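You operate a simulated robot arm through the tools that you are given. There is no shell and no other tool.

The job below is to be done with a simulated two-armed robot. You get a single attempt, and the scene is never put back.

Task
Wind 25 m of cable on small bobbin L307.
Fine: bobbin on the plate, latch at HOLD before the switch goes ON, set the length dial, press START once, wait till it stops, then switch OFF; other bobbins stay empty.

Only the result counts: the job must be done as asked and must still hold three seconds after the hand-in. Knocking over, shifting, dropping, spilling or breaking anything else fails it.

Robot
Two 7-joint arms with two-finger grippers on one trunk that stands fixed in place. Base frame: the origin is at the foot of the trunk, x ahead of it, y to its left, z up. Lengths are in m, angles in degrees, forces in N, time in s.
The left shoulder is at [0.05, 0.191, 1.167], the right one opposite. With the tool pointing down near the work surface each hand reaches from about 0.1 to 0.72 m from the base axis, measured 20 degrees to its own side. Payload 2.69 kg a hand.
The TCP of each hand is the grasp point between the finger pads, 0.02 m short of the fingertips. In the tool frame z runs along the fingers and y along their closing line. Largest opening 0.1 m; the body of the gripper starts 0.063 m behind the TCP.
Orientation is that of the tool frame in the base frame, as a unit quaternion [x, y, z, w]. With the fingers straight down and closing along the base's y, the tool's x points along the base's -x, its y along +y and its z along -z.

Tools
- The arms move only by the tool apply_moves. It takes "left_series", "right_series" or both (then of equal length, played together; a hand with none holds still); each is a list of rows, each a list of 6 numbers: the shift along the base's x, y, z in m, then the turn, a rotation vector about the base's x, y, z in degrees. In form: [[dx, dy, dz, ax, ay, az], ...]. A call has 1 to 20 rows; each row is the pose to reach, as a shift and turn from the pose commanded when the call began. "left_hand" and "right_hand" are, for a hand that has rows, the finger opening in m, from 0 to 0.1, set as the call begins (left out, the last holds). Each row takes 0.2 s and may step no farther than 0.05 m and 8.6 degrees from the row before; otherwise, or with a gripper value out of range, the whole call is refused. A pose out of reach is approached as far as the arm can. The call stops where the force on the tool passes 40 N (or 10 N more than at its start, if that is more) or the arm is blocked; 0.2 s more then pass. The fingers move at their own pace (about 0.153 m/s each) and stop on an object; they squeeze with about 31 N. The grip force told is the motor's: it shows also when the fingers shut on nothing. Time passes only in rows, and 0.2 s behind the last, so rows that repeat a pose let the fingers close. The reply holds the time, the measured pose of the TCP, the force on the tool along the base axes, the opening and the grip force, in the units named above and with some noise, with the torque about the TCP (base axes, N m) and any sound that the robot's microphone picked up, and new pictures: "views" is both (left out), scene, wrist or none (wrist: the cameras of the hands that moved).
- Cameras (640 x 400 px; columns grow to the right, rows downward): "scene" is now at [0.1135, -0.0572, 1.355]; the picture's right is [-0.61, -0.80, 0.00], its down [-0.33, 0.25, -0.91] and it looks along [0.73, -0.55, -0.41] (base axes); focal length 323 px, centre (320, 200). "left" rides on the left gripper at [0.07, 0.019, -0.099] in its tool frame; the picture's right is [-0.26, 0.97, 0.00], its down [-0.75, -0.20, -0.63] and it looks along [-0.61, -0.16, 0.78] (tool axes); focal length 230 px, centre (320, 200). "right" rides on the right gripper at [0.07, -0.019, -0.099] in its tool frame; the picture's right is [0.26, 0.97, 0.00], its down [-0.75, 0.20, -0.63] and it looks along [-0.61, 0.16, 0.78] (tool axes); focal length 230 px, centre (320, 200). There is no depth. A picture from a camera that has moved, and an enlarged one, comes with that camera's place and axes in the base frame and with its lens.
- raise_lower(by): slides the trunk up (or, below 0, down) by that many m; the arms and the scene camera ride with it, the base frame stays. It gives what a move gives, with no picture.
- turn_head(pan, tilt): turns the head with the scene camera to pan (to the left, within 80 degrees either way) and tilt (down, from -29 to 69), counted from straight ahead of the robot. It gives what a move gives, and a new picture of the scene camera.
- zoom(camera, box): a new picture of the part [left, top, right, bottom] of that camera's present view, enlarged. No time passes.
- finish_job(): hands the job in; it is judged then, once.

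Nothing tells you positions but the pictures and the camera data. Unless the task says otherwise, let go and move clear before handing in.

The tools are called as name(argument=value, ...) on one line, values as JSON. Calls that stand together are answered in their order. apply_moves: Moves the arms, as the interface text tells. Its arguments: {"type":"object","properties":{"left_series":{"type":"array"},"left_hand":{"type":"number"},"right_series":{"type":"array"},"right_hand":{"type":"number"},"views":{"type":"string","enum":["both","scene","wrist","none"]}},"required":[]} The other tools are called the same way: raise_lower (by) slides the trunk up or down; turn_head (pan, tilt) turns the head that bears the scene camera; zoom (camera, box) takes an enlarged picture of a part of a camera's view; finish_job () hands the job in.

At the start:

```text
t: 0.0
left_ee_pos: [0.4418, -0.055, 1.2039]
left_tool_rot: [0.0, 1.0, 0.0, 0.0]
left_contact_force: [-0.1, 0.2, 0.3]
left_moment: [0.0, -0.01, 0.01]
left_finger_gap: 0.1003
left_finger_force: 0.1
right_ee_pos: [0.3591, -0.4476, 1.2195]
right_tool_rot: [0.0, 1.0, -0.001, 0.0]
right_contact_force: [-0.1, 0.4, 0.4]
right_moment: [0.04, 0.01, -0.04]
right_finger_gap: 0.0999
right_finger_force: 0.0
trunk travel left (down, up): [-0.225, 0.098]
head pan, tilt: [-37.3, 24.1]
```

scene: 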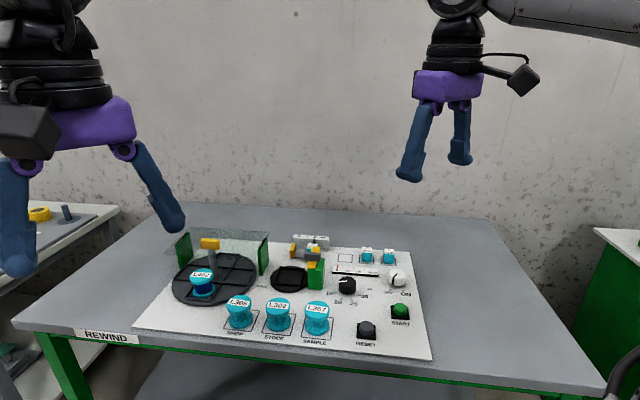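
right: 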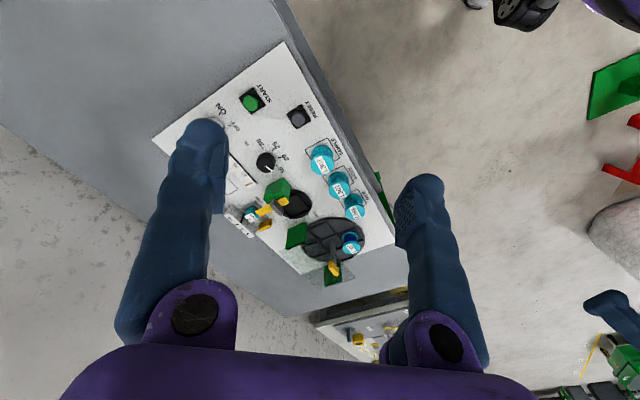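
left: 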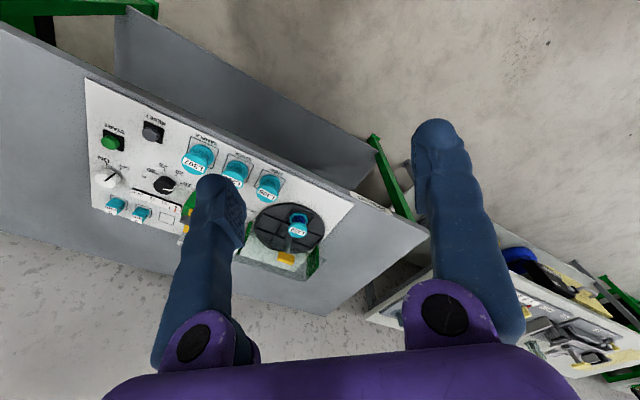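

I see a rewind bench with a turntable/plate, several cyan bobbins, a dial, a switch and buttons. I will zoom in first to read labels.

zoom(camera="scene", box=[160, 220, 300, 350])

zoom(camera="scene", box=[260, 220, 440, 350])

zoom(camera="left", box=[80, 80, 360, 280])

zoom(camera="right", box=[150, 60, 410, 290])

```text
3.08 times, centred on (230, 285) of scene
camera zoom: at [0.1135, -0.0572, 1.355], right [-0.61, -0.8, 0.0], down [-0.33, 0.25, -0.91], along [0.73, -0.55, -0.41], focal length 995 px, centre (597, -62)
```

zoom: 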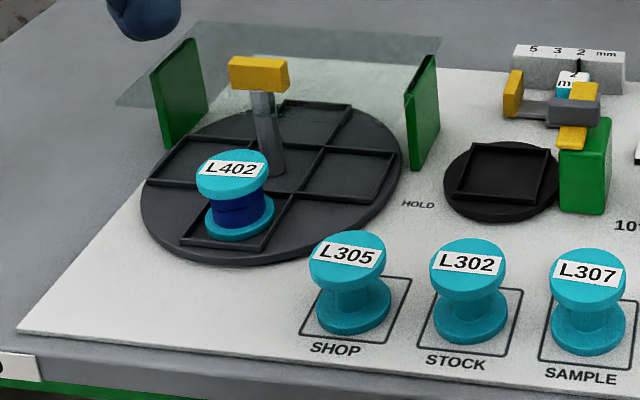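

```text
3.08 times, centred on (350, 285) of scene
camera zoom: at [0.1135, -0.0572, 1.355], right [-0.61, -0.8, 0.0], down [-0.33, 0.25, -0.91], along [0.73, -0.55, -0.41], focal length 995 px, centre (228, -62)
```

zoom: 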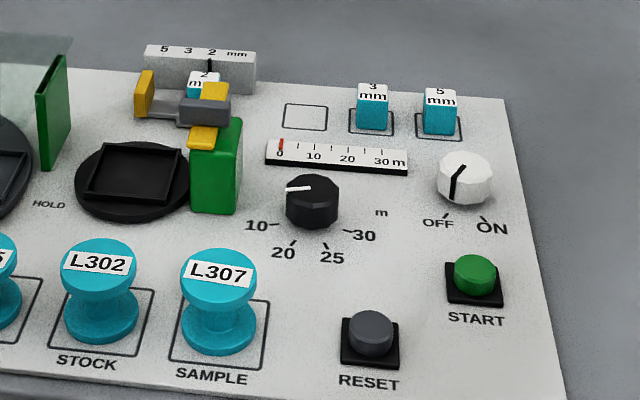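

```text
2.00 times, centred on (220, 180) of left
camera zoom: at [0.3711, -0.0364, 1.3033], right [0.26, 0.97, 0.0], down [0.75, -0.2, 0.63], along [0.61, -0.16, -0.78], focal length 460 px, centre (520, 240)
```

zoom: 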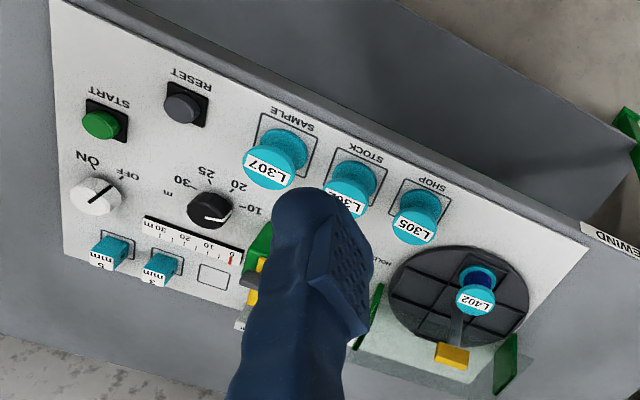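

```text
1.74 times, centred on (280, 175) of right
camera zoom: at [0.29, -0.4674, 1.3178], right [-0.26, 0.97, 0.0], down [0.75, 0.2, 0.63], along [0.61, 0.16, -0.78], focal length 400 px, centre (390, 244)
```

zoom: 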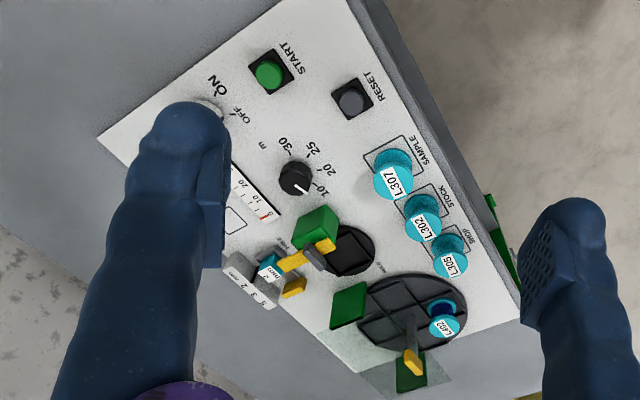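

I take the table top to be about z≈0.8, with L307 near (0.56,-0.38), and I need to understand the latch and the plate. I'll take closer zooms before moving.

zoom(camera="scene", box=[265, 228, 335, 298])

zoom(camera="scene", box=[310, 240, 425, 315])

zoom(camera="right", box=[220, 130, 370, 290])

zoom(camera="scene", box=[165, 225, 275, 310])

```text
5.71 times, centred on (300, 263) of scene
camera zoom: at [0.1135, -0.0572, 1.355], right [-0.61, -0.8, 0.0], down [-0.33, 0.25, -0.91], along [0.73, -0.55, -0.41], focal length 1848 px, centre (434, -160)
```

zoom: 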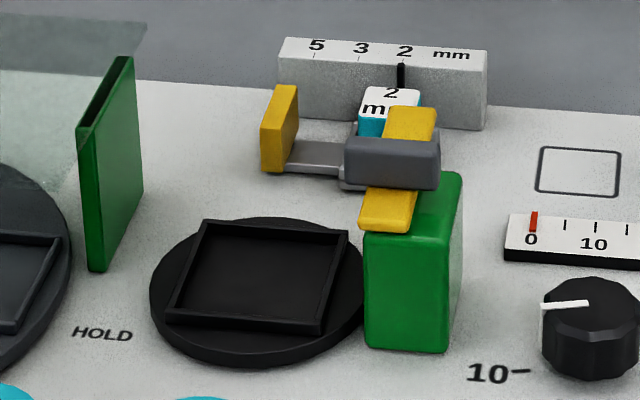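

```text
5.33 times, centred on (368, 278) of scene
camera zoom: at [0.1135, -0.0572, 1.355], right [-0.61, -0.8, 0.0], down [-0.33, 0.25, -0.91], along [0.73, -0.55, -0.41], focal length 1724 px, centre (67, -213)
```

zoom: 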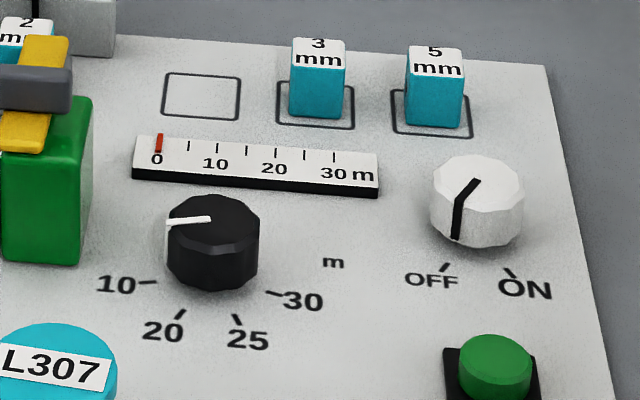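

```text
2.50 times, centred on (295, 210) of right
camera zoom: at [0.29, -0.4674, 1.3178], right [-0.26, 0.97, 0.0], down [0.75, 0.2, 0.63], along [0.61, 0.16, -0.78], focal length 575 px, centre (382, 175)
```

zoom: 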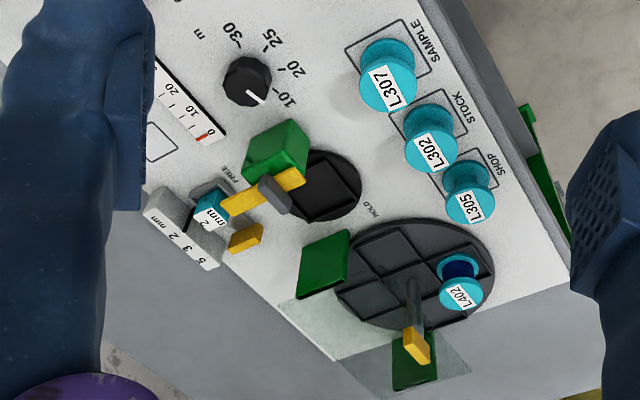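

```text
4.71 times, centred on (220, 268) of scene
camera zoom: at [0.1135, -0.0572, 1.355], right [-0.61, -0.8, 0.0], down [-0.33, 0.25, -0.91], along [0.73, -0.55, -0.41], focal length 1522 px, centre (791, -118)
```

zoom: 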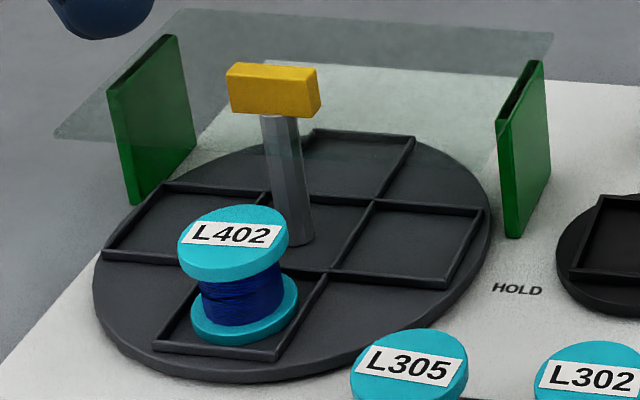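

The latch (grey/yellow on a green post) has FREE and HOLD marks beside the small black plate with the square pocket. I'll bring the right hand above the panel for a closer look from its wrist camera.

apply_moves(right_series=[[0.035, -0.008, -0.025, 0, 0, 0], [0.07, -0.016, -0.05, 0, 0, 0], [0.105, -0.025, -0.075, 0, 0, 0], [0.14, -0.033, -0.1, 0, 0, 0], [0.175, -0.042, -0.125, 0, 0, 0], [0.21, -0.05, -0.15, 0, 0, 0], [0.24, -0.058, -0.17, 0, 0, 0]])

```text
t: 1.6
left_ee_pos: [0.4428, -0.0554, 1.203]
left_tool_rot: [0.0, 1.0, 0.0, 0.0]
left_contact_force: [-0.4, -0.3, -0.2]
left_moment: [0.0, 0.01, 0.0]
left_finger_gap: 0.0997
left_finger_force: 0.0
right_ee_pos: [0.6001, -0.5029, 1.0492]
right_tool_rot: [0.0, 1.0, 0.0, -0.001]
right_contact_force: [0.5, 0.5, -1.2]
right_moment: [0.0, 0.03, -0.02]
right_finger_gap: 0.0999
right_finger_force: 0.0
trunk travel left (down, up): [-0.225, 0.098]
head pan, tilt: [-37.3, 24.1]
camera scene: at [0.1145, -0.0574, 1.3549], right [-0.61, -0.8, 0.0], down [-0.33, 0.25, -0.91], along [0.73, -0.55, -0.41], focal length 323 px, centre (320, 200)
camera right: at [0.5315, -0.5227, 1.1479], right [-0.26, 0.97, 0.0], down [0.75, 0.2, 0.63], along [0.61, 0.16, -0.78], focal length 230 px, centre (320, 200)
```

scene: 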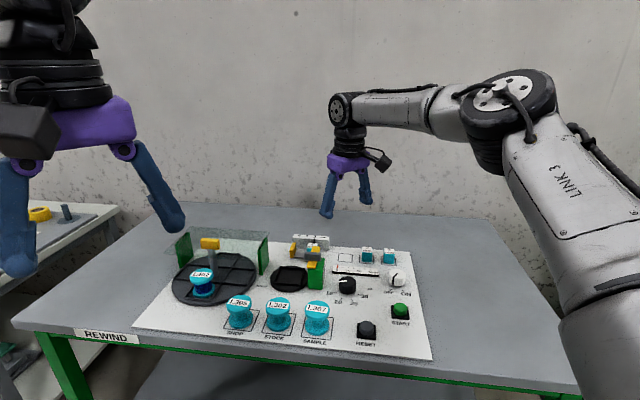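
right: 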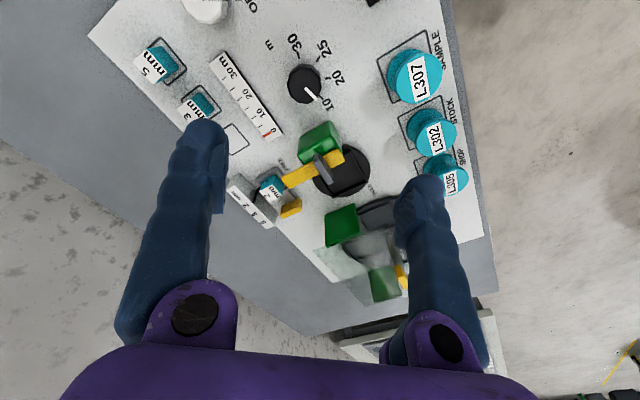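

zoom(camera="right", box=[225, 110, 385, 230])

zoom(camera="right", box=[255, 20, 365, 130])

zoom(camera="right", box=[370, 20, 480, 210])

```text
3.33 times, centred on (305, 170) of right
camera zoom: at [0.5315, -0.5227, 1.1479], right [-0.26, 0.97, 0.0], down [0.75, 0.2, 0.63], along [0.61, 0.16, -0.78], focal length 767 px, centre (370, 300)
```

zoom: 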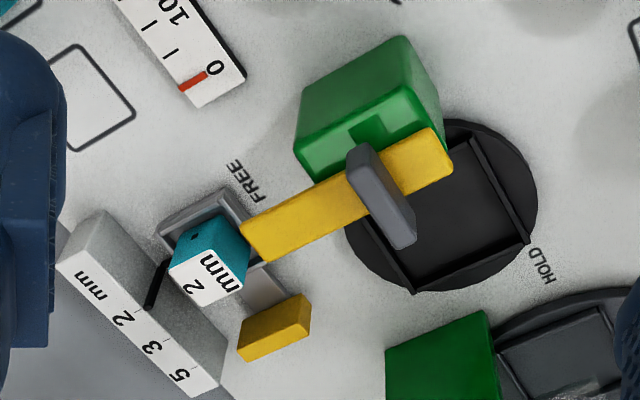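

```text
3.64 times, centred on (310, 75) of right
camera zoom: at [0.5315, -0.5227, 1.1479], right [-0.26, 0.97, 0.0], down [0.75, 0.2, 0.63], along [0.61, 0.16, -0.78], focal length 837 px, centre (356, 654)
```

zoom: 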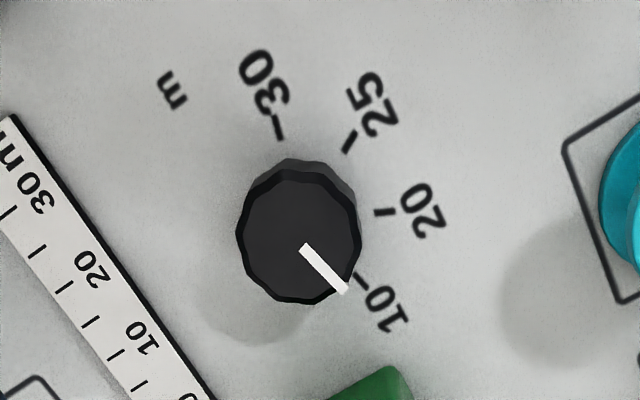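

```text
2.11 times, centred on (425, 115) of right
camera zoom: at [0.5315, -0.5227, 1.1479], right [-0.26, 0.97, 0.0], down [0.75, 0.2, 0.63], along [0.61, 0.16, -0.78], focal length 484 px, centre (99, 379)
```

zoom: 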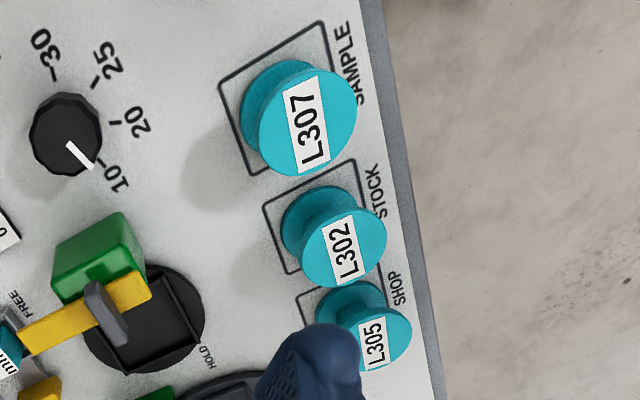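

The panel surface is at z≈0.786, and the winding plate is about (0.736,-0.428), near the limit of the right arm. I'll test the reach at a safe height and at the same time get a closer look at the latch.

apply_moves(right_series=[[0.03, 0.0, -0.03, 0, 0, 0], [0.06, 0.0, -0.06, 0, 0, 0], [0.09, 0.01, -0.08, 0, 0, 0], [0.09, 0.01, -0.08, 0, 0, 0]])

```text
t: 2.6
left_ee_pos: [0.4414, -0.0543, 1.2049]
left_tool_rot: [0.001, 1.0, 0.0, 0.0]
left_contact_force: [-0.1, -0.2, -0.7]
left_moment: [0.01, -0.02, -0.01]
left_finger_gap: 0.1
left_finger_force: 0.0
right_ee_pos: [0.6231, -0.486, 0.9861]
right_tool_rot: [0.0, 1.0, 0.0, 0.002]
right_contact_force: [-0.5, 0.2, 0.2]
right_moment: [0.0, -0.01, 0.03]
right_finger_gap: 0.1002
right_finger_force: 0.1
right hand out of reach, approached as far as the arm can: row 1, 2, 3, 4
trunk travel left (down, up): [-0.225, 0.098]
head pan, tilt: [-37.3, 24.1]
camera scene: at [0.113, -0.0573, 1.3551], right [-0.61, -0.8, 0.0], down [-0.32, 0.25, -0.91], along [0.73, -0.55, -0.41], focal length 323 px, centre (320, 200)
camera right: at [0.5531, -0.5054, 1.0851], right [-0.26, 0.97, 0.0], down [0.75, 0.2, 0.63], along [0.61, 0.16, -0.78], focal length 230 px, centre (320, 200)
```

scene: 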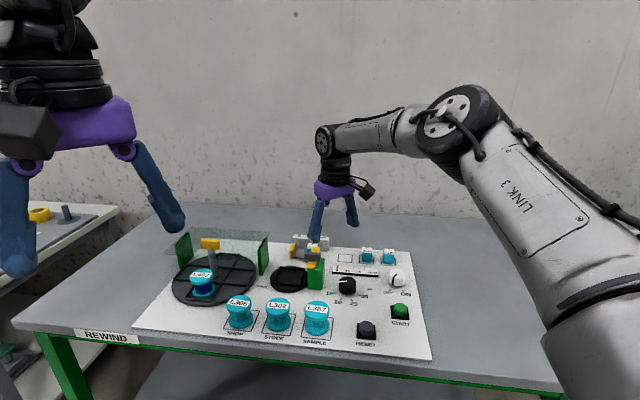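
right: 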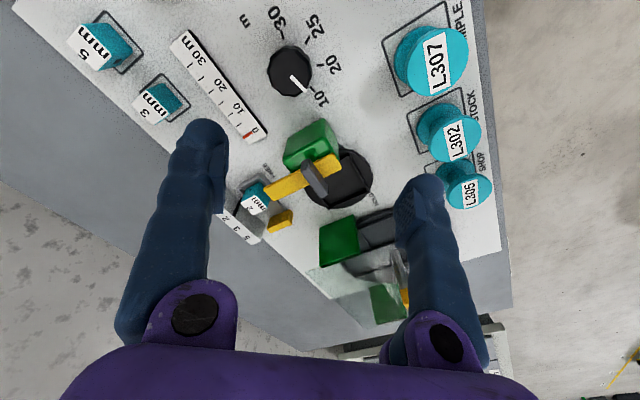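

zoom(camera="right", box=[235, 105, 395, 215])

zoom(camera="scene", box=[285, 235, 335, 285])

zoom(camera="right", box=[310, 200, 420, 330])

```text
3.64 times, centred on (315, 160) of right
camera zoom: at [0.5531, -0.5054, 1.0851], right [-0.26, 0.97, 0.0], down [0.75, 0.2, 0.63], along [0.61, 0.16, -0.78], focal length 837 px, centre (338, 346)
```

zoom: 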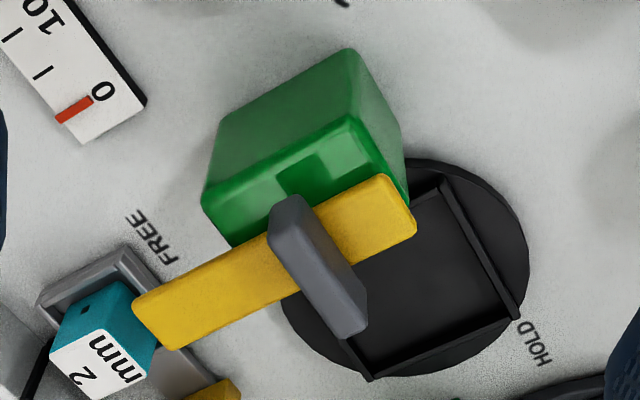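

```text
8.00 times, centred on (310, 260) of scene
camera zoom: at [0.113, -0.0573, 1.3551], right [-0.61, -0.8, 0.0], down [-0.32, 0.25, -0.91], along [0.73, -0.55, -0.41], focal length 2586 px, centre (400, -280)
```

zoom: 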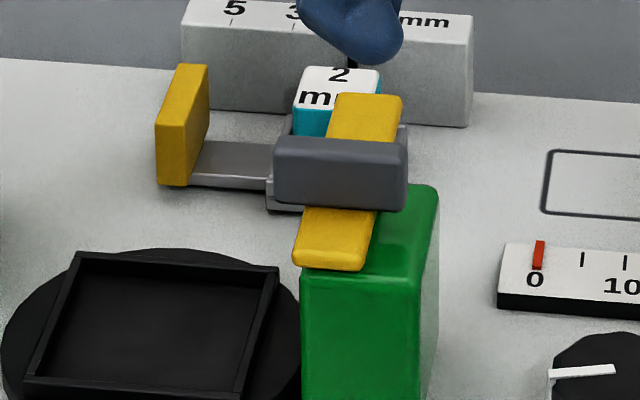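

```text
3.08 times, centred on (365, 265) of right
camera zoom: at [0.5531, -0.5054, 1.0851], right [-0.26, 0.97, 0.0], down [0.75, 0.2, 0.63], along [0.61, 0.16, -0.78], focal length 708 px, centre (182, 0)
```

zoom: 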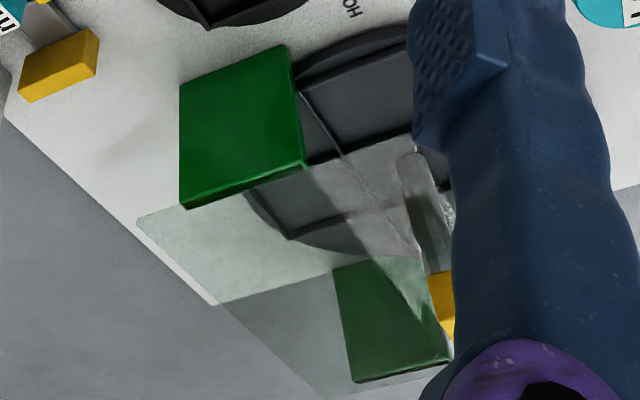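

The green post's top is about z=0.844. The yellow lever pivots there and points to FREE; HOLD should be about 90° CCW, over the plate. A vertical tool only reaches about 0.645 m from the shoulder, so I'll test a tilted tool with the fingers pointing outward at a safe height.

apply_moves(right_series=[[0, 0.004, 0.006, -1.17, -6.93, -3.68], [0, 0.008, 0.012, -2.34, -13.87, -7.36], [0, 0.012, 0.018, -3.52, -20.8, -11.04], [0, 0.016, 0.024, -4.69, -27.74, -14.72], [0, 0.02, 0.03, -5.86, -34.67, -18.4], [0, 0.02, 0.03, -5.86, -34.67, -18.4]])

```text
t: 4.0
left_ee_pos: [0.4418, -0.0553, 1.2045]
left_tool_rot: [-0.001, 1.0, 0.0, 0.0]
left_contact_force: [-0.2, -0.3, -0.4]
left_moment: [0.02, -0.03, -0.04]
left_finger_gap: 0.1002
left_finger_force: 0.1
right_ee_pos: [0.6228, -0.4661, 1.0191]
right_tool_rot: [0.158, 0.94, -0.05, 0.297]
right_contact_force: [0.4, 0.4, 0.0]
right_moment: [-0.01, -0.01, -0.01]
right_finger_gap: 0.1002
right_finger_force: 0.0
trunk travel left (down, up): [-0.225, 0.098]
head pan, tilt: [-37.3, 24.1]
camera scene: at [0.1137, -0.0575, 1.355], right [-0.61, -0.8, 0.0], down [-0.33, 0.25, -0.91], along [0.73, -0.55, -0.41], focal length 323 px, centre (320, 200)
camera right: at [0.5092, -0.4473, 1.0589], right [0.12, 0.98, -0.15], down [0.3, 0.11, 0.95], along [0.95, -0.15, -0.29], focal length 230 px, centre (320, 200)
```

scene: 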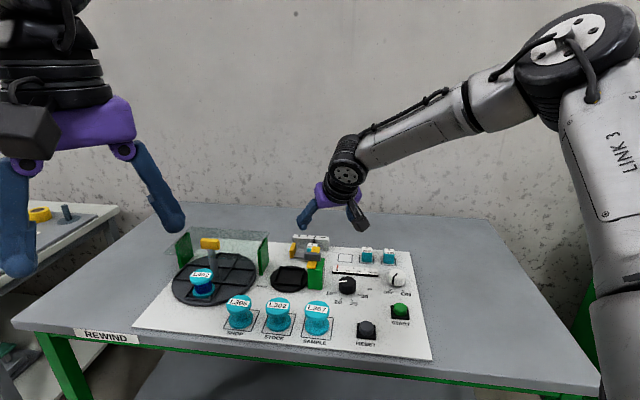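
right: 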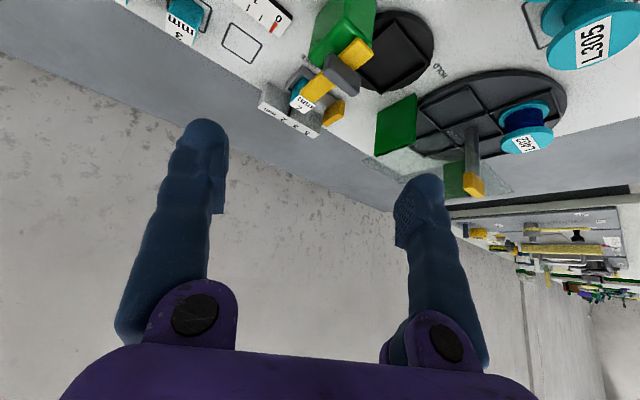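

apply_moves(right_series=[[0.04, -0.005, -0.02, 0, 0, 0], [0.08, -0.01, -0.04, 0, 0, 0], [0.12, -0.015, -0.06, 0, 0, 0], [0.15, -0.02, -0.07, 0, 0, 0]], views="both")

```text
t: 5.0
left_ee_pos: [0.4423, -0.0549, 1.2039]
left_tool_rot: [0.0, 1.0, 0.0, 0.0]
left_contact_force: [0.3, 0.0, 0.3]
left_moment: [0.0, -0.02, -0.02]
left_finger_gap: 0.1
left_finger_force: 0.1
right_ee_pos: [0.7199, -0.4801, 0.9672]
right_tool_rot: [0.157, 0.941, -0.051, 0.296]
right_contact_force: [0.0, 0.2, -0.1]
right_moment: [0.03, 0.0, -0.01]
right_finger_gap: 0.0996
right_finger_force: 0.1
right hand out of reach, approached as far as the arm can: row 3, 4
trunk travel left (down, up): [-0.225, 0.098]
head pan, tilt: [-37.3, 24.1]
camera scene: at [0.1138, -0.0573, 1.355], right [-0.61, -0.8, 0.0], down [-0.33, 0.25, -0.91], along [0.73, -0.55, -0.41], focal length 323 px, centre (320, 200)
camera right: at [0.6071, -0.4611, 1.0084], right [0.11, 0.98, -0.15], down [0.31, 0.11, 0.95], along [0.95, -0.15, -0.29], focal length 230 px, centre (320, 200)
```

scene: 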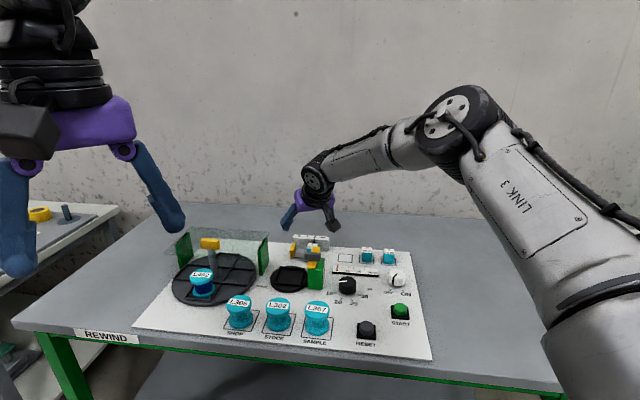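
right: 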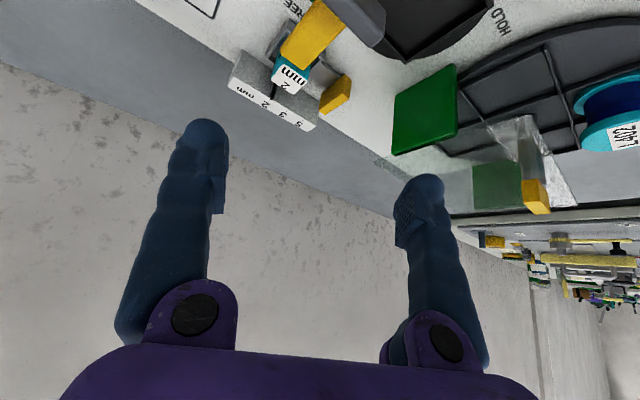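

The tilted tool gains about 0.085 m of reach (the wrist is about 0.15 m behind the TCP). I'll raise the hand clear and turn it to the panel axis (−45°), so that I can then lower the trunk for more reach.

apply_moves(right_series=[[-0.02, 0.01, 0.04, 0, 0, -6], [-0.05, 0.03, 0.07, 0, 0, -12], [-0.08, 0.05, 0.1, 0, 0, -18], [-0.11, 0.06, 0.13, 0, 0, -24], [-0.14, 0.07, 0.16, 0, 0, -26], [-0.15, 0.07, 0.18, 0, 0, -26]], views="none")

raise_lower(by=-0.18)

turn_head(pan=-40, tilt=30)

```text
t: 6.4
left_ee_pos: [0.4425, -0.0544, 1.2048]
left_tool_rot: [0.0, 1.0, 0.0, -0.001]
left_contact_force: [0.0, -0.7, 0.9]
left_moment: [0.01, 0.03, -0.01]
left_finger_gap: 0.1
left_finger_force: 0.0
right_ee_pos: [0.568, -0.4112, 1.1478]
right_tool_rot: [0.365, 0.881, -0.116, 0.278]
right_contact_force: [-0.7, 1.0, -0.4]
right_moment: [-0.01, -0.01, 0.0]
right_finger_gap: 0.1003
right_finger_force: 0.2
trunk travel left (down, up): [-0.225, 0.098]
head pan, tilt: [-37.3, 24.1]
```

```text
t: 8.4
left_ee_pos: [0.4404, -0.0541, 1.0248]
left_tool_rot: [-0.001, 1.0, -0.001, 0.0]
left_contact_force: [0.0, 0.6, 0.3]
left_moment: [0.0, 0.03, 0.02]
left_finger_gap: 0.1003
left_finger_force: 0.1
right_ee_pos: [0.5701, -0.411, 0.9671]
right_tool_rot: [0.365, 0.881, -0.115, 0.278]
right_contact_force: [-0.3, 0.1, -0.9]
right_moment: [0.0, 0.0, -0.01]
right_finger_gap: 0.1001
right_finger_force: 0.1
trunk travel left (down, up): [-0.045, 0.278]
head pan, tilt: [-37.3, 24.1]
```

```text
t: 9.1
left_ee_pos: [0.4425, -0.0541, 1.0247]
left_tool_rot: [0.0, 1.0, 0.0, 0.0]
left_contact_force: [-0.3, -0.7, 0.0]
left_moment: [0.03, -0.03, -0.02]
left_finger_gap: 0.1001
left_finger_force: 0.1
right_ee_pos: [0.569, -0.412, 0.9663]
right_tool_rot: [0.366, 0.881, -0.117, 0.277]
right_contact_force: [-0.4, -0.3, 0.1]
right_moment: [-0.01, 0.0, -0.03]
right_finger_gap: 0.1003
right_finger_force: 0.0
trunk travel left (down, up): [-0.045, 0.278]
head pan, tilt: [-40.0, 30.0]
camera scene: at [0.1094, -0.0593, 1.1657], right [-0.64, -0.77, 0.0], down [-0.38, 0.32, -0.87], along [0.66, -0.56, -0.5], focal length 323 px, centre (320, 200)
```

scene: 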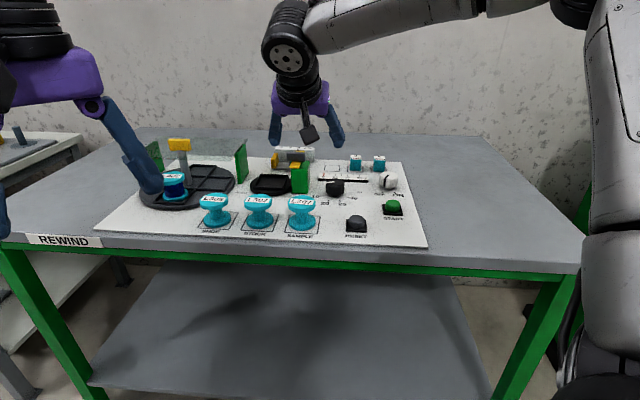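

The lower view is good for heights. I'll zoom for measurements.

zoom(camera="scene", box=[240, 140, 340, 245])

zoom(camera="scene", box=[310, 145, 415, 245])

zoom(camera="scene", box=[245, 145, 315, 205])

```text
3.81 times, centred on (290, 192) of scene
camera zoom: at [0.1094, -0.0593, 1.1657], right [-0.64, -0.77, 0.0], down [-0.38, 0.32, -0.87], along [0.66, -0.56, -0.5], focal length 1232 px, centre (434, 229)
```

zoom: 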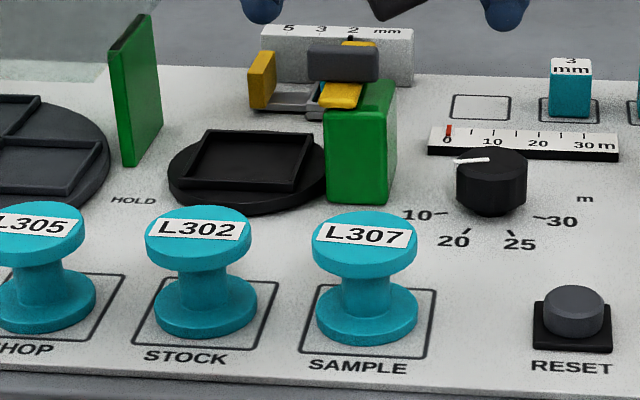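

```text
4.00 times, centred on (362, 195) of scene
camera zoom: at [0.1094, -0.0593, 1.1657], right [-0.64, -0.77, 0.0], down [-0.38, 0.32, -0.87], along [0.66, -0.56, -0.5], focal length 1293 px, centre (150, 220)
```

zoom: 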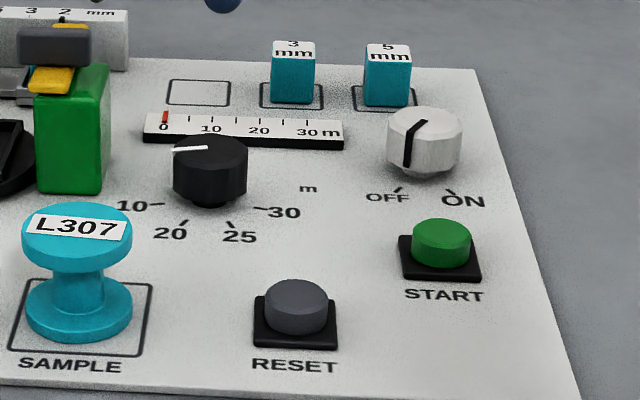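

```text
6.67 times, centred on (280, 175) of scene
camera zoom: at [0.1094, -0.0593, 1.1657], right [-0.64, -0.77, 0.0], down [-0.38, 0.32, -0.87], along [0.66, -0.56, -0.5], focal length 2155 px, centre (587, 367)
```

zoom: 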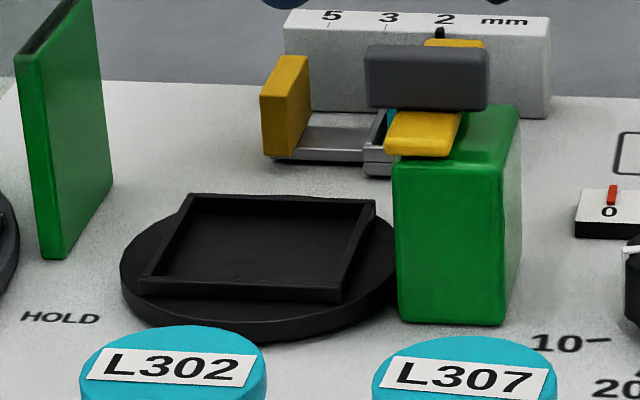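

I'll bring the right hand to a pregrasp above L307, tilted 42° along the panel axis and opened to 0.078, and check alignment with the wrist camera.

apply_moves(right_series=[[-0.003, 0.01, -0.02, -2.5, -2.5, 0], [-0.007, 0.024, -0.046, -4.95, -4.95, 0], [-0.007, 0.024, -0.046, -4.95, -4.95, 0]], right_hand=0.078)

```text
t: 9.9
left_ee_pos: [0.4426, -0.0539, 1.0245]
left_tool_rot: [0.0, 1.0, 0.0, 0.0]
left_contact_force: [0.8, -0.4, 0.0]
left_moment: [0.0, 0.04, 0.01]
left_finger_gap: 0.0999
left_finger_force: 0.2
right_ee_pos: [0.5631, -0.3865, 0.9217]
right_tool_rot: [0.358, 0.862, -0.138, 0.331]
right_contact_force: [-0.8, 1.1, -0.2]
right_moment: [0.02, 0.0, 0.01]
right_finger_gap: 0.0782
right_finger_force: 0.0
trunk travel left (down, up): [-0.045, 0.278]
head pan, tilt: [-40.0, 30.0]
camera scene: at [0.1094, -0.0593, 1.1657], right [-0.64, -0.77, 0.0], down [-0.38, 0.32, -0.87], along [0.66, -0.56, -0.5], focal length 323 px, centre (320, 200)
camera right: at [0.4662, -0.3165, 0.9482], right [0.55, 0.82, -0.17], down [0.24, 0.05, 0.97], along [0.8, -0.57, -0.17], focal length 230 px, centre (320, 200)
```

scene: 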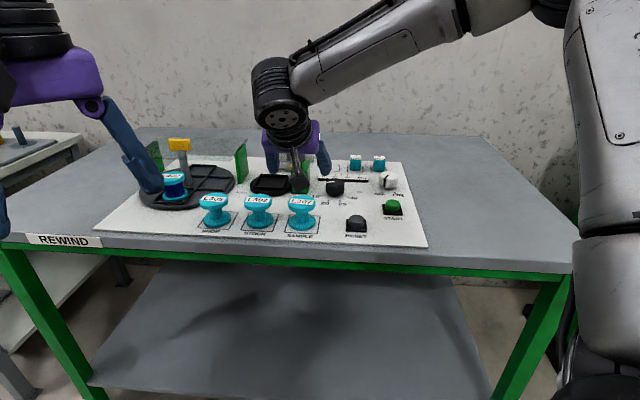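
right: 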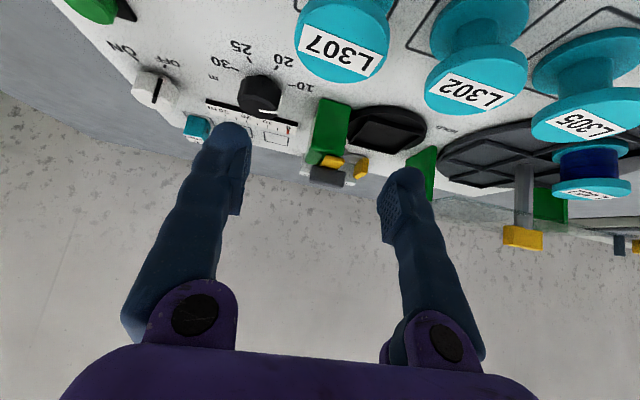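

zoom(camera="right", box=[280, 0, 540, 130])

zoom(camera="right", box=[300, 90, 450, 190])

zoom(camera="scene", box=[255, 160, 345, 240])

```text
2.46 times, centred on (410, 65) of right
camera zoom: at [0.4662, -0.3165, 0.9482], right [0.55, 0.82, -0.17], down [0.24, 0.05, 0.97], along [0.8, -0.57, -0.17], focal length 566 px, centre (98, 532)
```

zoom: 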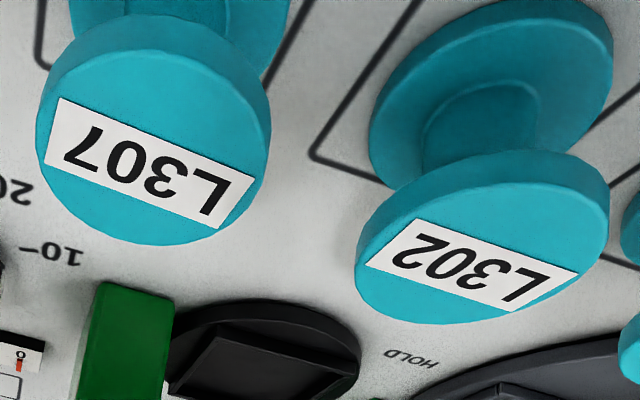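

```text
4.00 times, centred on (375, 140) of right
camera zoom: at [0.4662, -0.3165, 0.9482], right [0.55, 0.82, -0.17], down [0.24, 0.05, 0.97], along [0.8, -0.57, -0.17], focal length 920 px, centre (100, 440)
```

zoom: 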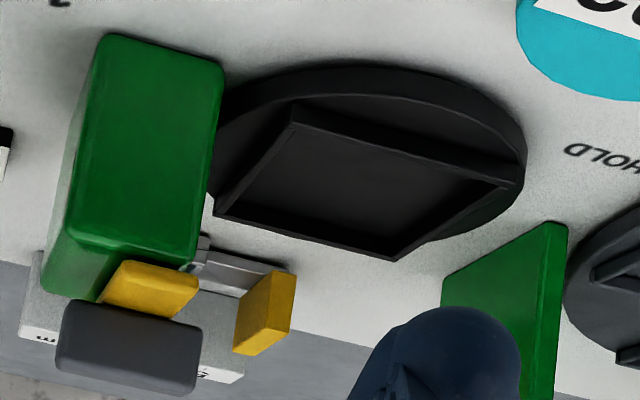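

```text
5.00 times, centred on (300, 200) of scene
camera zoom: at [0.1094, -0.0593, 1.1657], right [-0.64, -0.77, 0.0], down [-0.38, 0.32, -0.87], along [0.66, -0.56, -0.5], focal length 1616 px, centre (420, 200)
```

zoom: 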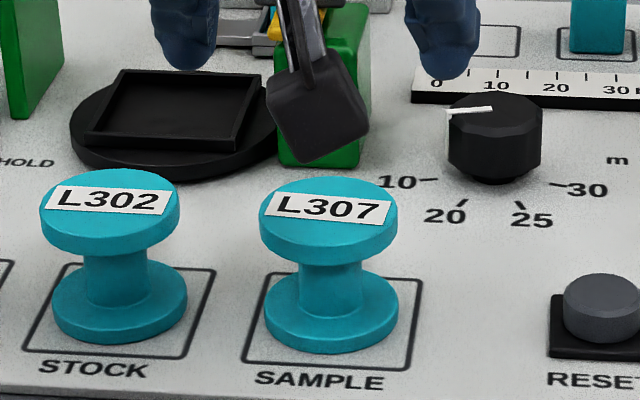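

L307's top is near (0.558,-0.386) and the hand is about 4 mm off sideways. I'll correct this and descend part-way, then check.

apply_moves(right_series=[[-0.0045, -0.0004, -0.02, 0, 0, 0], [-0.0045, -0.0004, -0.04, 0, 0, 0], [-0.0045, -0.0004, -0.055, 0, 0, 0]])

```text
t: 10.7
left_ee_pos: [0.4425, -0.0542, 1.0247]
left_tool_rot: [-0.001, 1.0, 0.0, 0.0]
left_contact_force: [0.5, -0.5, 0.2]
left_moment: [-0.01, -0.03, 0.01]
left_finger_gap: 0.0998
left_finger_force: 0.0
right_ee_pos: [0.5569, -0.3855, 0.8656]
right_tool_rot: [0.358, 0.863, -0.137, 0.33]
right_contact_force: [0.2, 0.2, -1.2]
right_moment: [-0.03, 0.0, -0.02]
right_finger_gap: 0.078
right_finger_force: 0.0
trunk travel left (down, up): [-0.045, 0.278]
head pan, tilt: [-40.0, 30.0]
camera scene: at [0.1095, -0.0594, 1.1657], right [-0.64, -0.77, 0.0], down [-0.38, 0.32, -0.87], along [0.66, -0.56, -0.5], focal length 323 px, centre (320, 200)
camera right: at [0.4606, -0.3166, 0.8933], right [0.55, 0.82, -0.17], down [0.24, 0.04, 0.97], along [0.8, -0.57, -0.17], focal length 230 px, centre (320, 200)
```

scene: 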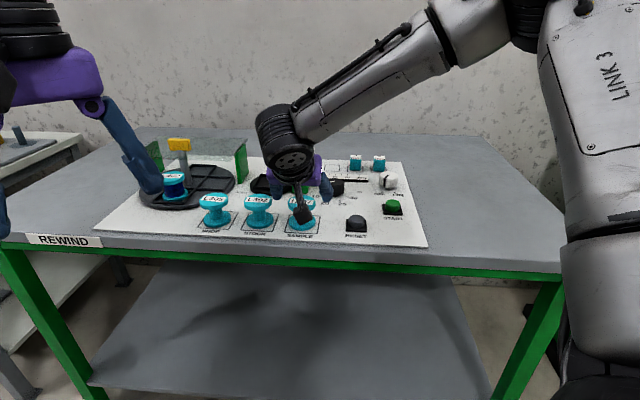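
right: 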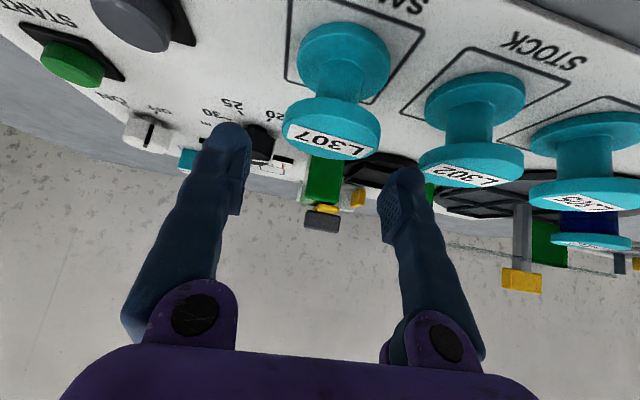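

Aligned well. Descending to grasp height and closing.

apply_moves(right_series=[[0.003, -0.001, -0.02, 0, 0, 0], [0.003, -0.001, -0.041, 0, 0, 0], [0.003, -0.001, -0.041, 0, 0, 0]])

```text
t: 11.5
left_ee_pos: [0.4415, -0.0547, 1.0236]
left_tool_rot: [0.0, 1.0, -0.001, 0.0]
left_contact_force: [0.0, -0.8, 0.3]
left_moment: [0.02, 0.01, 0.01]
left_finger_gap: 0.0997
left_finger_force: 0.1
right_ee_pos: [0.5592, -0.3895, 0.824]
right_tool_rot: [0.357, 0.862, -0.137, 0.332]
right_contact_force: [0.1, -0.3, -0.1]
right_moment: [0.01, 0.04, -0.02]
right_finger_gap: 0.0778
right_finger_force: 0.0
trunk travel left (down, up): [-0.045, 0.278]
head pan, tilt: [-40.0, 30.0]
camera scene: at [0.1094, -0.0593, 1.1657], right [-0.64, -0.77, 0.0], down [-0.38, 0.32, -0.87], along [0.66, -0.56, -0.5], focal length 323 px, centre (320, 200)
camera right: at [0.4636, -0.3182, 0.8513], right [0.55, 0.82, -0.17], down [0.24, 0.05, 0.97], along [0.8, -0.57, -0.17], focal length 230 px, centre (320, 200)
```

scene: 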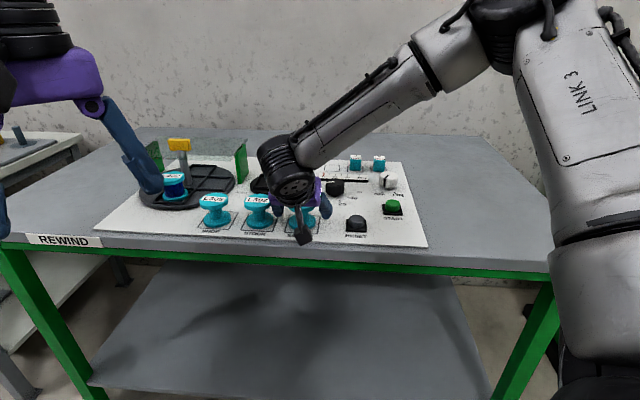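
right: 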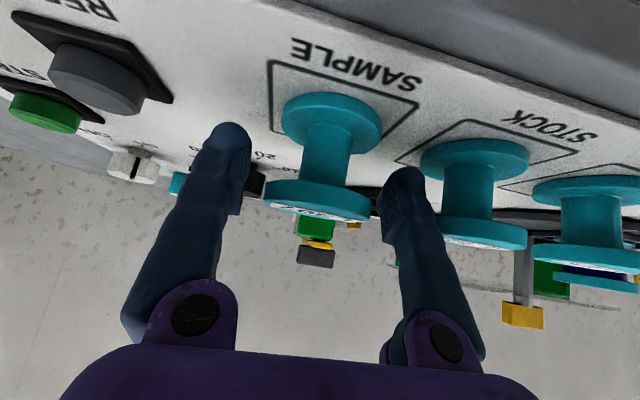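

apply_moves(right_series=[[0, 0, 0, 0, 0, 0], [0, 0, 0, 0, 0, 0], [0, 0, 0, 0, 0, 0]], right_hand=0.02, views="wrist")

```text
t: 12.3
left_ee_pos: [0.4431, -0.0529, 1.025]
left_tool_rot: [0.0, 1.0, 0.0, 0.001]
left_contact_force: [0.3, 0.1, -0.2]
left_moment: [0.01, 0.02, 0.02]
left_finger_gap: 0.1
left_finger_force: 0.1
right_ee_pos: [0.5589, -0.3882, 0.8244]
right_tool_rot: [0.358, 0.862, -0.138, 0.331]
right_contact_force: [-0.9, 0.0, -0.1]
right_moment: [-0.01, -0.02, -0.04]
right_finger_gap: 0.0507
right_finger_force: 31.4
trunk travel left (down, up): [-0.045, 0.278]
head pan, tilt: [-40.0, 30.0]
camera right: at [0.4634, -0.3183, 0.8513], right [0.55, 0.82, -0.17], down [0.24, 0.05, 0.97], along [0.8, -0.57, -0.17], focal length 230 px, centre (320, 200)
```

right: 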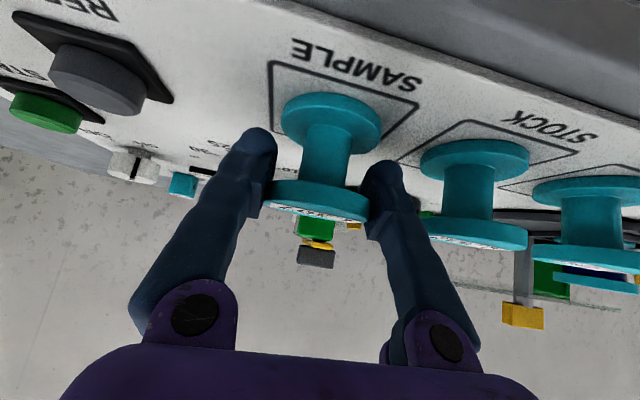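

zoom(camera="right", box=[220, 80, 440, 260])

zoom(camera="scene", box=[245, 160, 355, 250])

```text
2.22 times, centred on (330, 170) of right
camera zoom: at [0.4634, -0.3183, 0.8513], right [0.55, 0.82, -0.17], down [0.24, 0.05, 0.97], along [0.8, -0.57, -0.17], focal length 511 px, centre (298, 267)
```

zoom: 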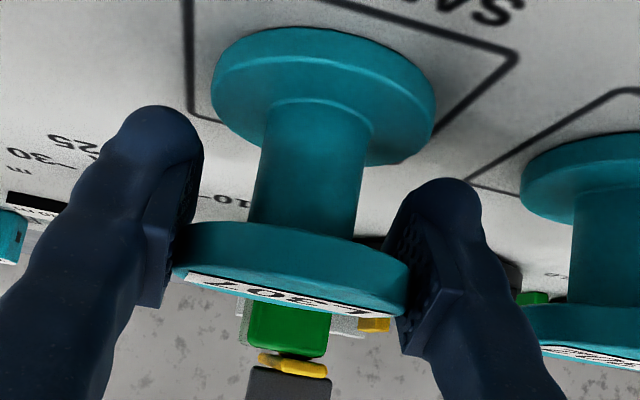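

```text
4.44 times, centred on (300, 205) of scene
camera zoom: at [0.1094, -0.0594, 1.1657], right [-0.64, -0.77, 0.0], down [-0.38, 0.32, -0.87], along [0.66, -0.56, -0.5], focal length 1437 px, centre (409, 178)
```

zoom: 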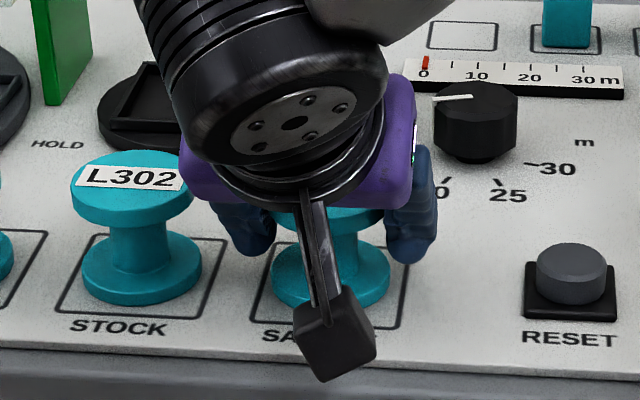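

The pads hold the top flange near their rear end, so I'll open, back off 10 mm toward the robot, and regrip more centrally.

apply_moves(right_series=[[0, 0, 0, 0, 0, 0], [0, 0, 0, 0, 0, 0], [-0.004, 0.004, 0, 0, 0, 0], [-0.007, 0.007, 0, 0, 0, 0], [-0.007, 0.007, 0, 0, 0, 0]], right_hand=0.076, views="wrist")

zoom(camera="right", box=[220, 80, 440, 260])

```text
t: 13.5
left_ee_pos: [0.4409, -0.0544, 1.0246]
left_tool_rot: [0.0, 1.0, 0.0, 0.0]
left_contact_force: [-0.6, 0.1, -0.3]
left_moment: [0.0, 0.01, -0.01]
left_finger_gap: 0.1001
left_finger_force: 0.1
right_ee_pos: [0.5532, -0.3808, 0.8239]
right_tool_rot: [0.358, 0.862, -0.138, 0.331]
right_contact_force: [-0.4, -0.7, 0.6]
right_moment: [-0.03, -0.01, 0.01]
right_finger_gap: 0.0763
right_finger_force: 0.1
trunk travel left (down, up): [-0.045, 0.278]
head pan, tilt: [-40.0, 30.0]
camera right: at [0.4569, -0.3117, 0.8515], right [0.55, 0.82, -0.17], down [0.24, 0.05, 0.97], along [0.8, -0.57, -0.17], focal length 230 px, centre (320, 200)
```

right: 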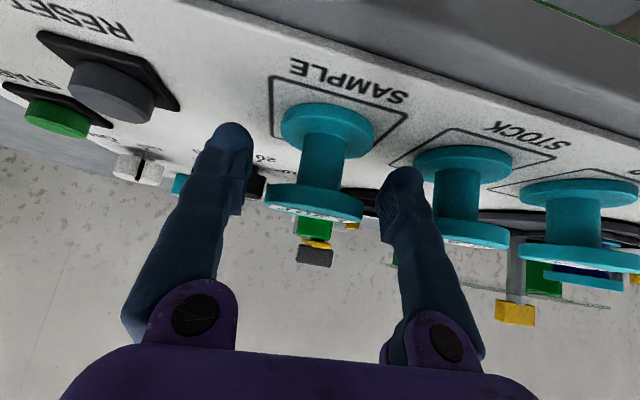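

```text
2.22 times, centred on (330, 170) of right
camera zoom: at [0.4569, -0.3117, 0.8515], right [0.55, 0.82, -0.17], down [0.24, 0.05, 0.97], along [0.8, -0.57, -0.17], focal length 511 px, centre (298, 267)
```

zoom: 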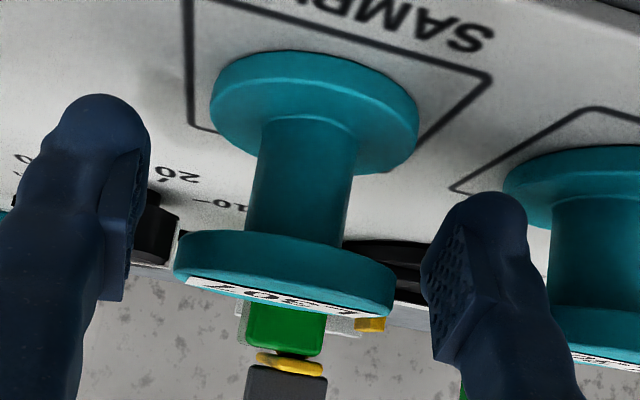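

apply_moves(right_series=[[0, 0, 0, 0, 0, 0], [0, 0, 0, 0, 0, 0], [0, 0, 0, 0, 0, 0]], right_hand=0.02, views="wrist")

zoom(camera="right", box=[220, 80, 440, 260])

```text
t: 14.3
left_ee_pos: [0.4416, -0.055, 1.0245]
left_tool_rot: [0.001, 1.0, 0.0, 0.0]
left_contact_force: [-0.1, 0.2, 0.5]
left_moment: [0.02, 0.01, -0.03]
left_finger_gap: 0.1
left_finger_force: 0.2
right_ee_pos: [0.5527, -0.3809, 0.8248]
right_tool_rot: [0.357, 0.862, -0.137, 0.331]
right_contact_force: [0.6, 0.1, -0.1]
right_moment: [0.02, -0.02, 0.01]
right_finger_gap: 0.0501
right_finger_force: 31.2
trunk travel left (down, up): [-0.045, 0.278]
head pan, tilt: [-40.0, 30.0]
camera right: at [0.4569, -0.3117, 0.8514], right [0.55, 0.82, -0.17], down [0.24, 0.05, 0.97], along [0.8, -0.57, -0.17], focal length 230 px, centre (320, 200)
```

right: 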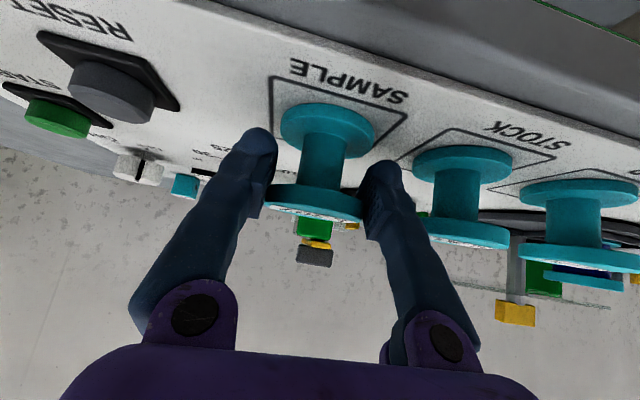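

```text
2.22 times, centred on (330, 170) of right
camera zoom: at [0.4569, -0.3117, 0.8514], right [0.55, 0.82, -0.17], down [0.24, 0.05, 0.97], along [0.8, -0.57, -0.17], focal length 511 px, centre (298, 267)
```

zoom: 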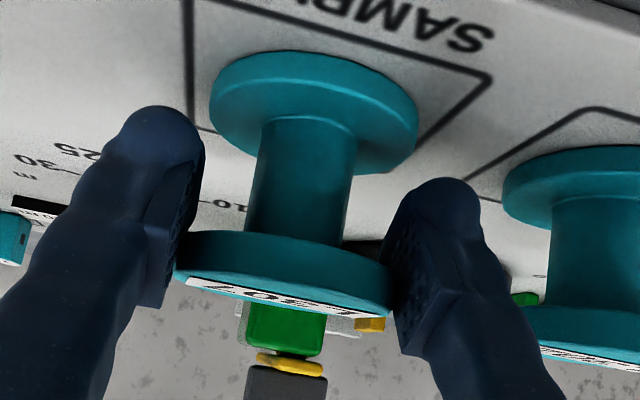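

Grip is solid (0.050 m flange). Lifting straight up, then over toward the plate.

apply_moves(right_series=[[0, 0, 0.03, 0, 0, 0], [0, 0, 0.065, 0, 0, 0], [0, 0, 0.1, 0, 0, 0], [0.03, -0.008, 0.1, 0, 0, 0], [0.065, -0.016, 0.1, 0, 0, 0], [0.1, -0.025, 0.1, 0, 0, 0], [0.14, -0.036, 0.1, 0, 0, 0], [0.165, -0.042, 0.1, 0, 0, 0]])

```text
t: 16.1
left_ee_pos: [0.4424, -0.0546, 1.0243]
left_tool_rot: [0.0, 1.0, -0.001, 0.0]
left_contact_force: [0.0, -1.2, -1.1]
left_moment: [0.02, -0.01, 0.01]
left_finger_gap: 0.0998
left_finger_force: 0.2
right_ee_pos: [0.7177, -0.4246, 0.9248]
right_tool_rot: [0.357, 0.862, -0.137, 0.331]
right_contact_force: [-0.5, 0.1, -0.5]
right_moment: [0.05, 0.01, -0.03]
right_finger_gap: 0.0499
right_finger_force: 30.5
right hand out of reach, approached as far as the arm can: row 8
trunk travel left (down, up): [-0.045, 0.278]
head pan, tilt: [-40.0, 30.0]
camera scene: at [0.1094, -0.0595, 1.1657], right [-0.64, -0.77, 0.0], down [-0.38, 0.32, -0.87], along [0.66, -0.56, -0.5], focal length 323 px, centre (320, 200)
camera right: at [0.6212, -0.3549, 0.9517], right [0.55, 0.82, -0.17], down [0.24, 0.05, 0.97], along [0.8, -0.57, -0.17], focal length 230 px, centre (320, 200)
```

scene: 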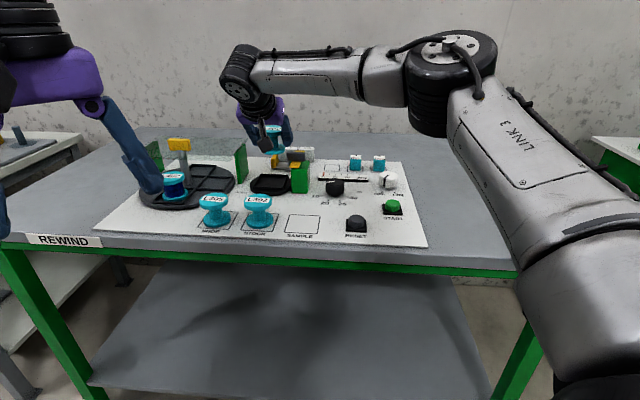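
right: 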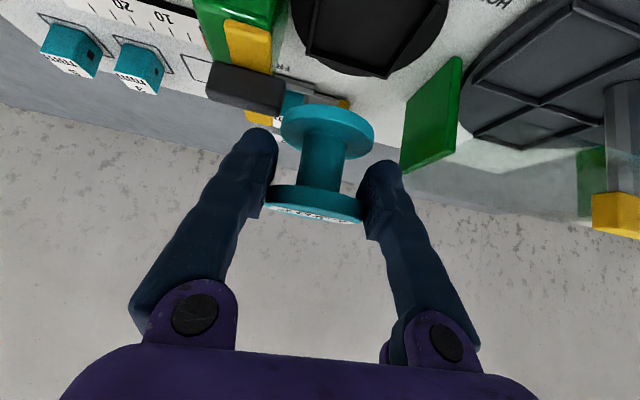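

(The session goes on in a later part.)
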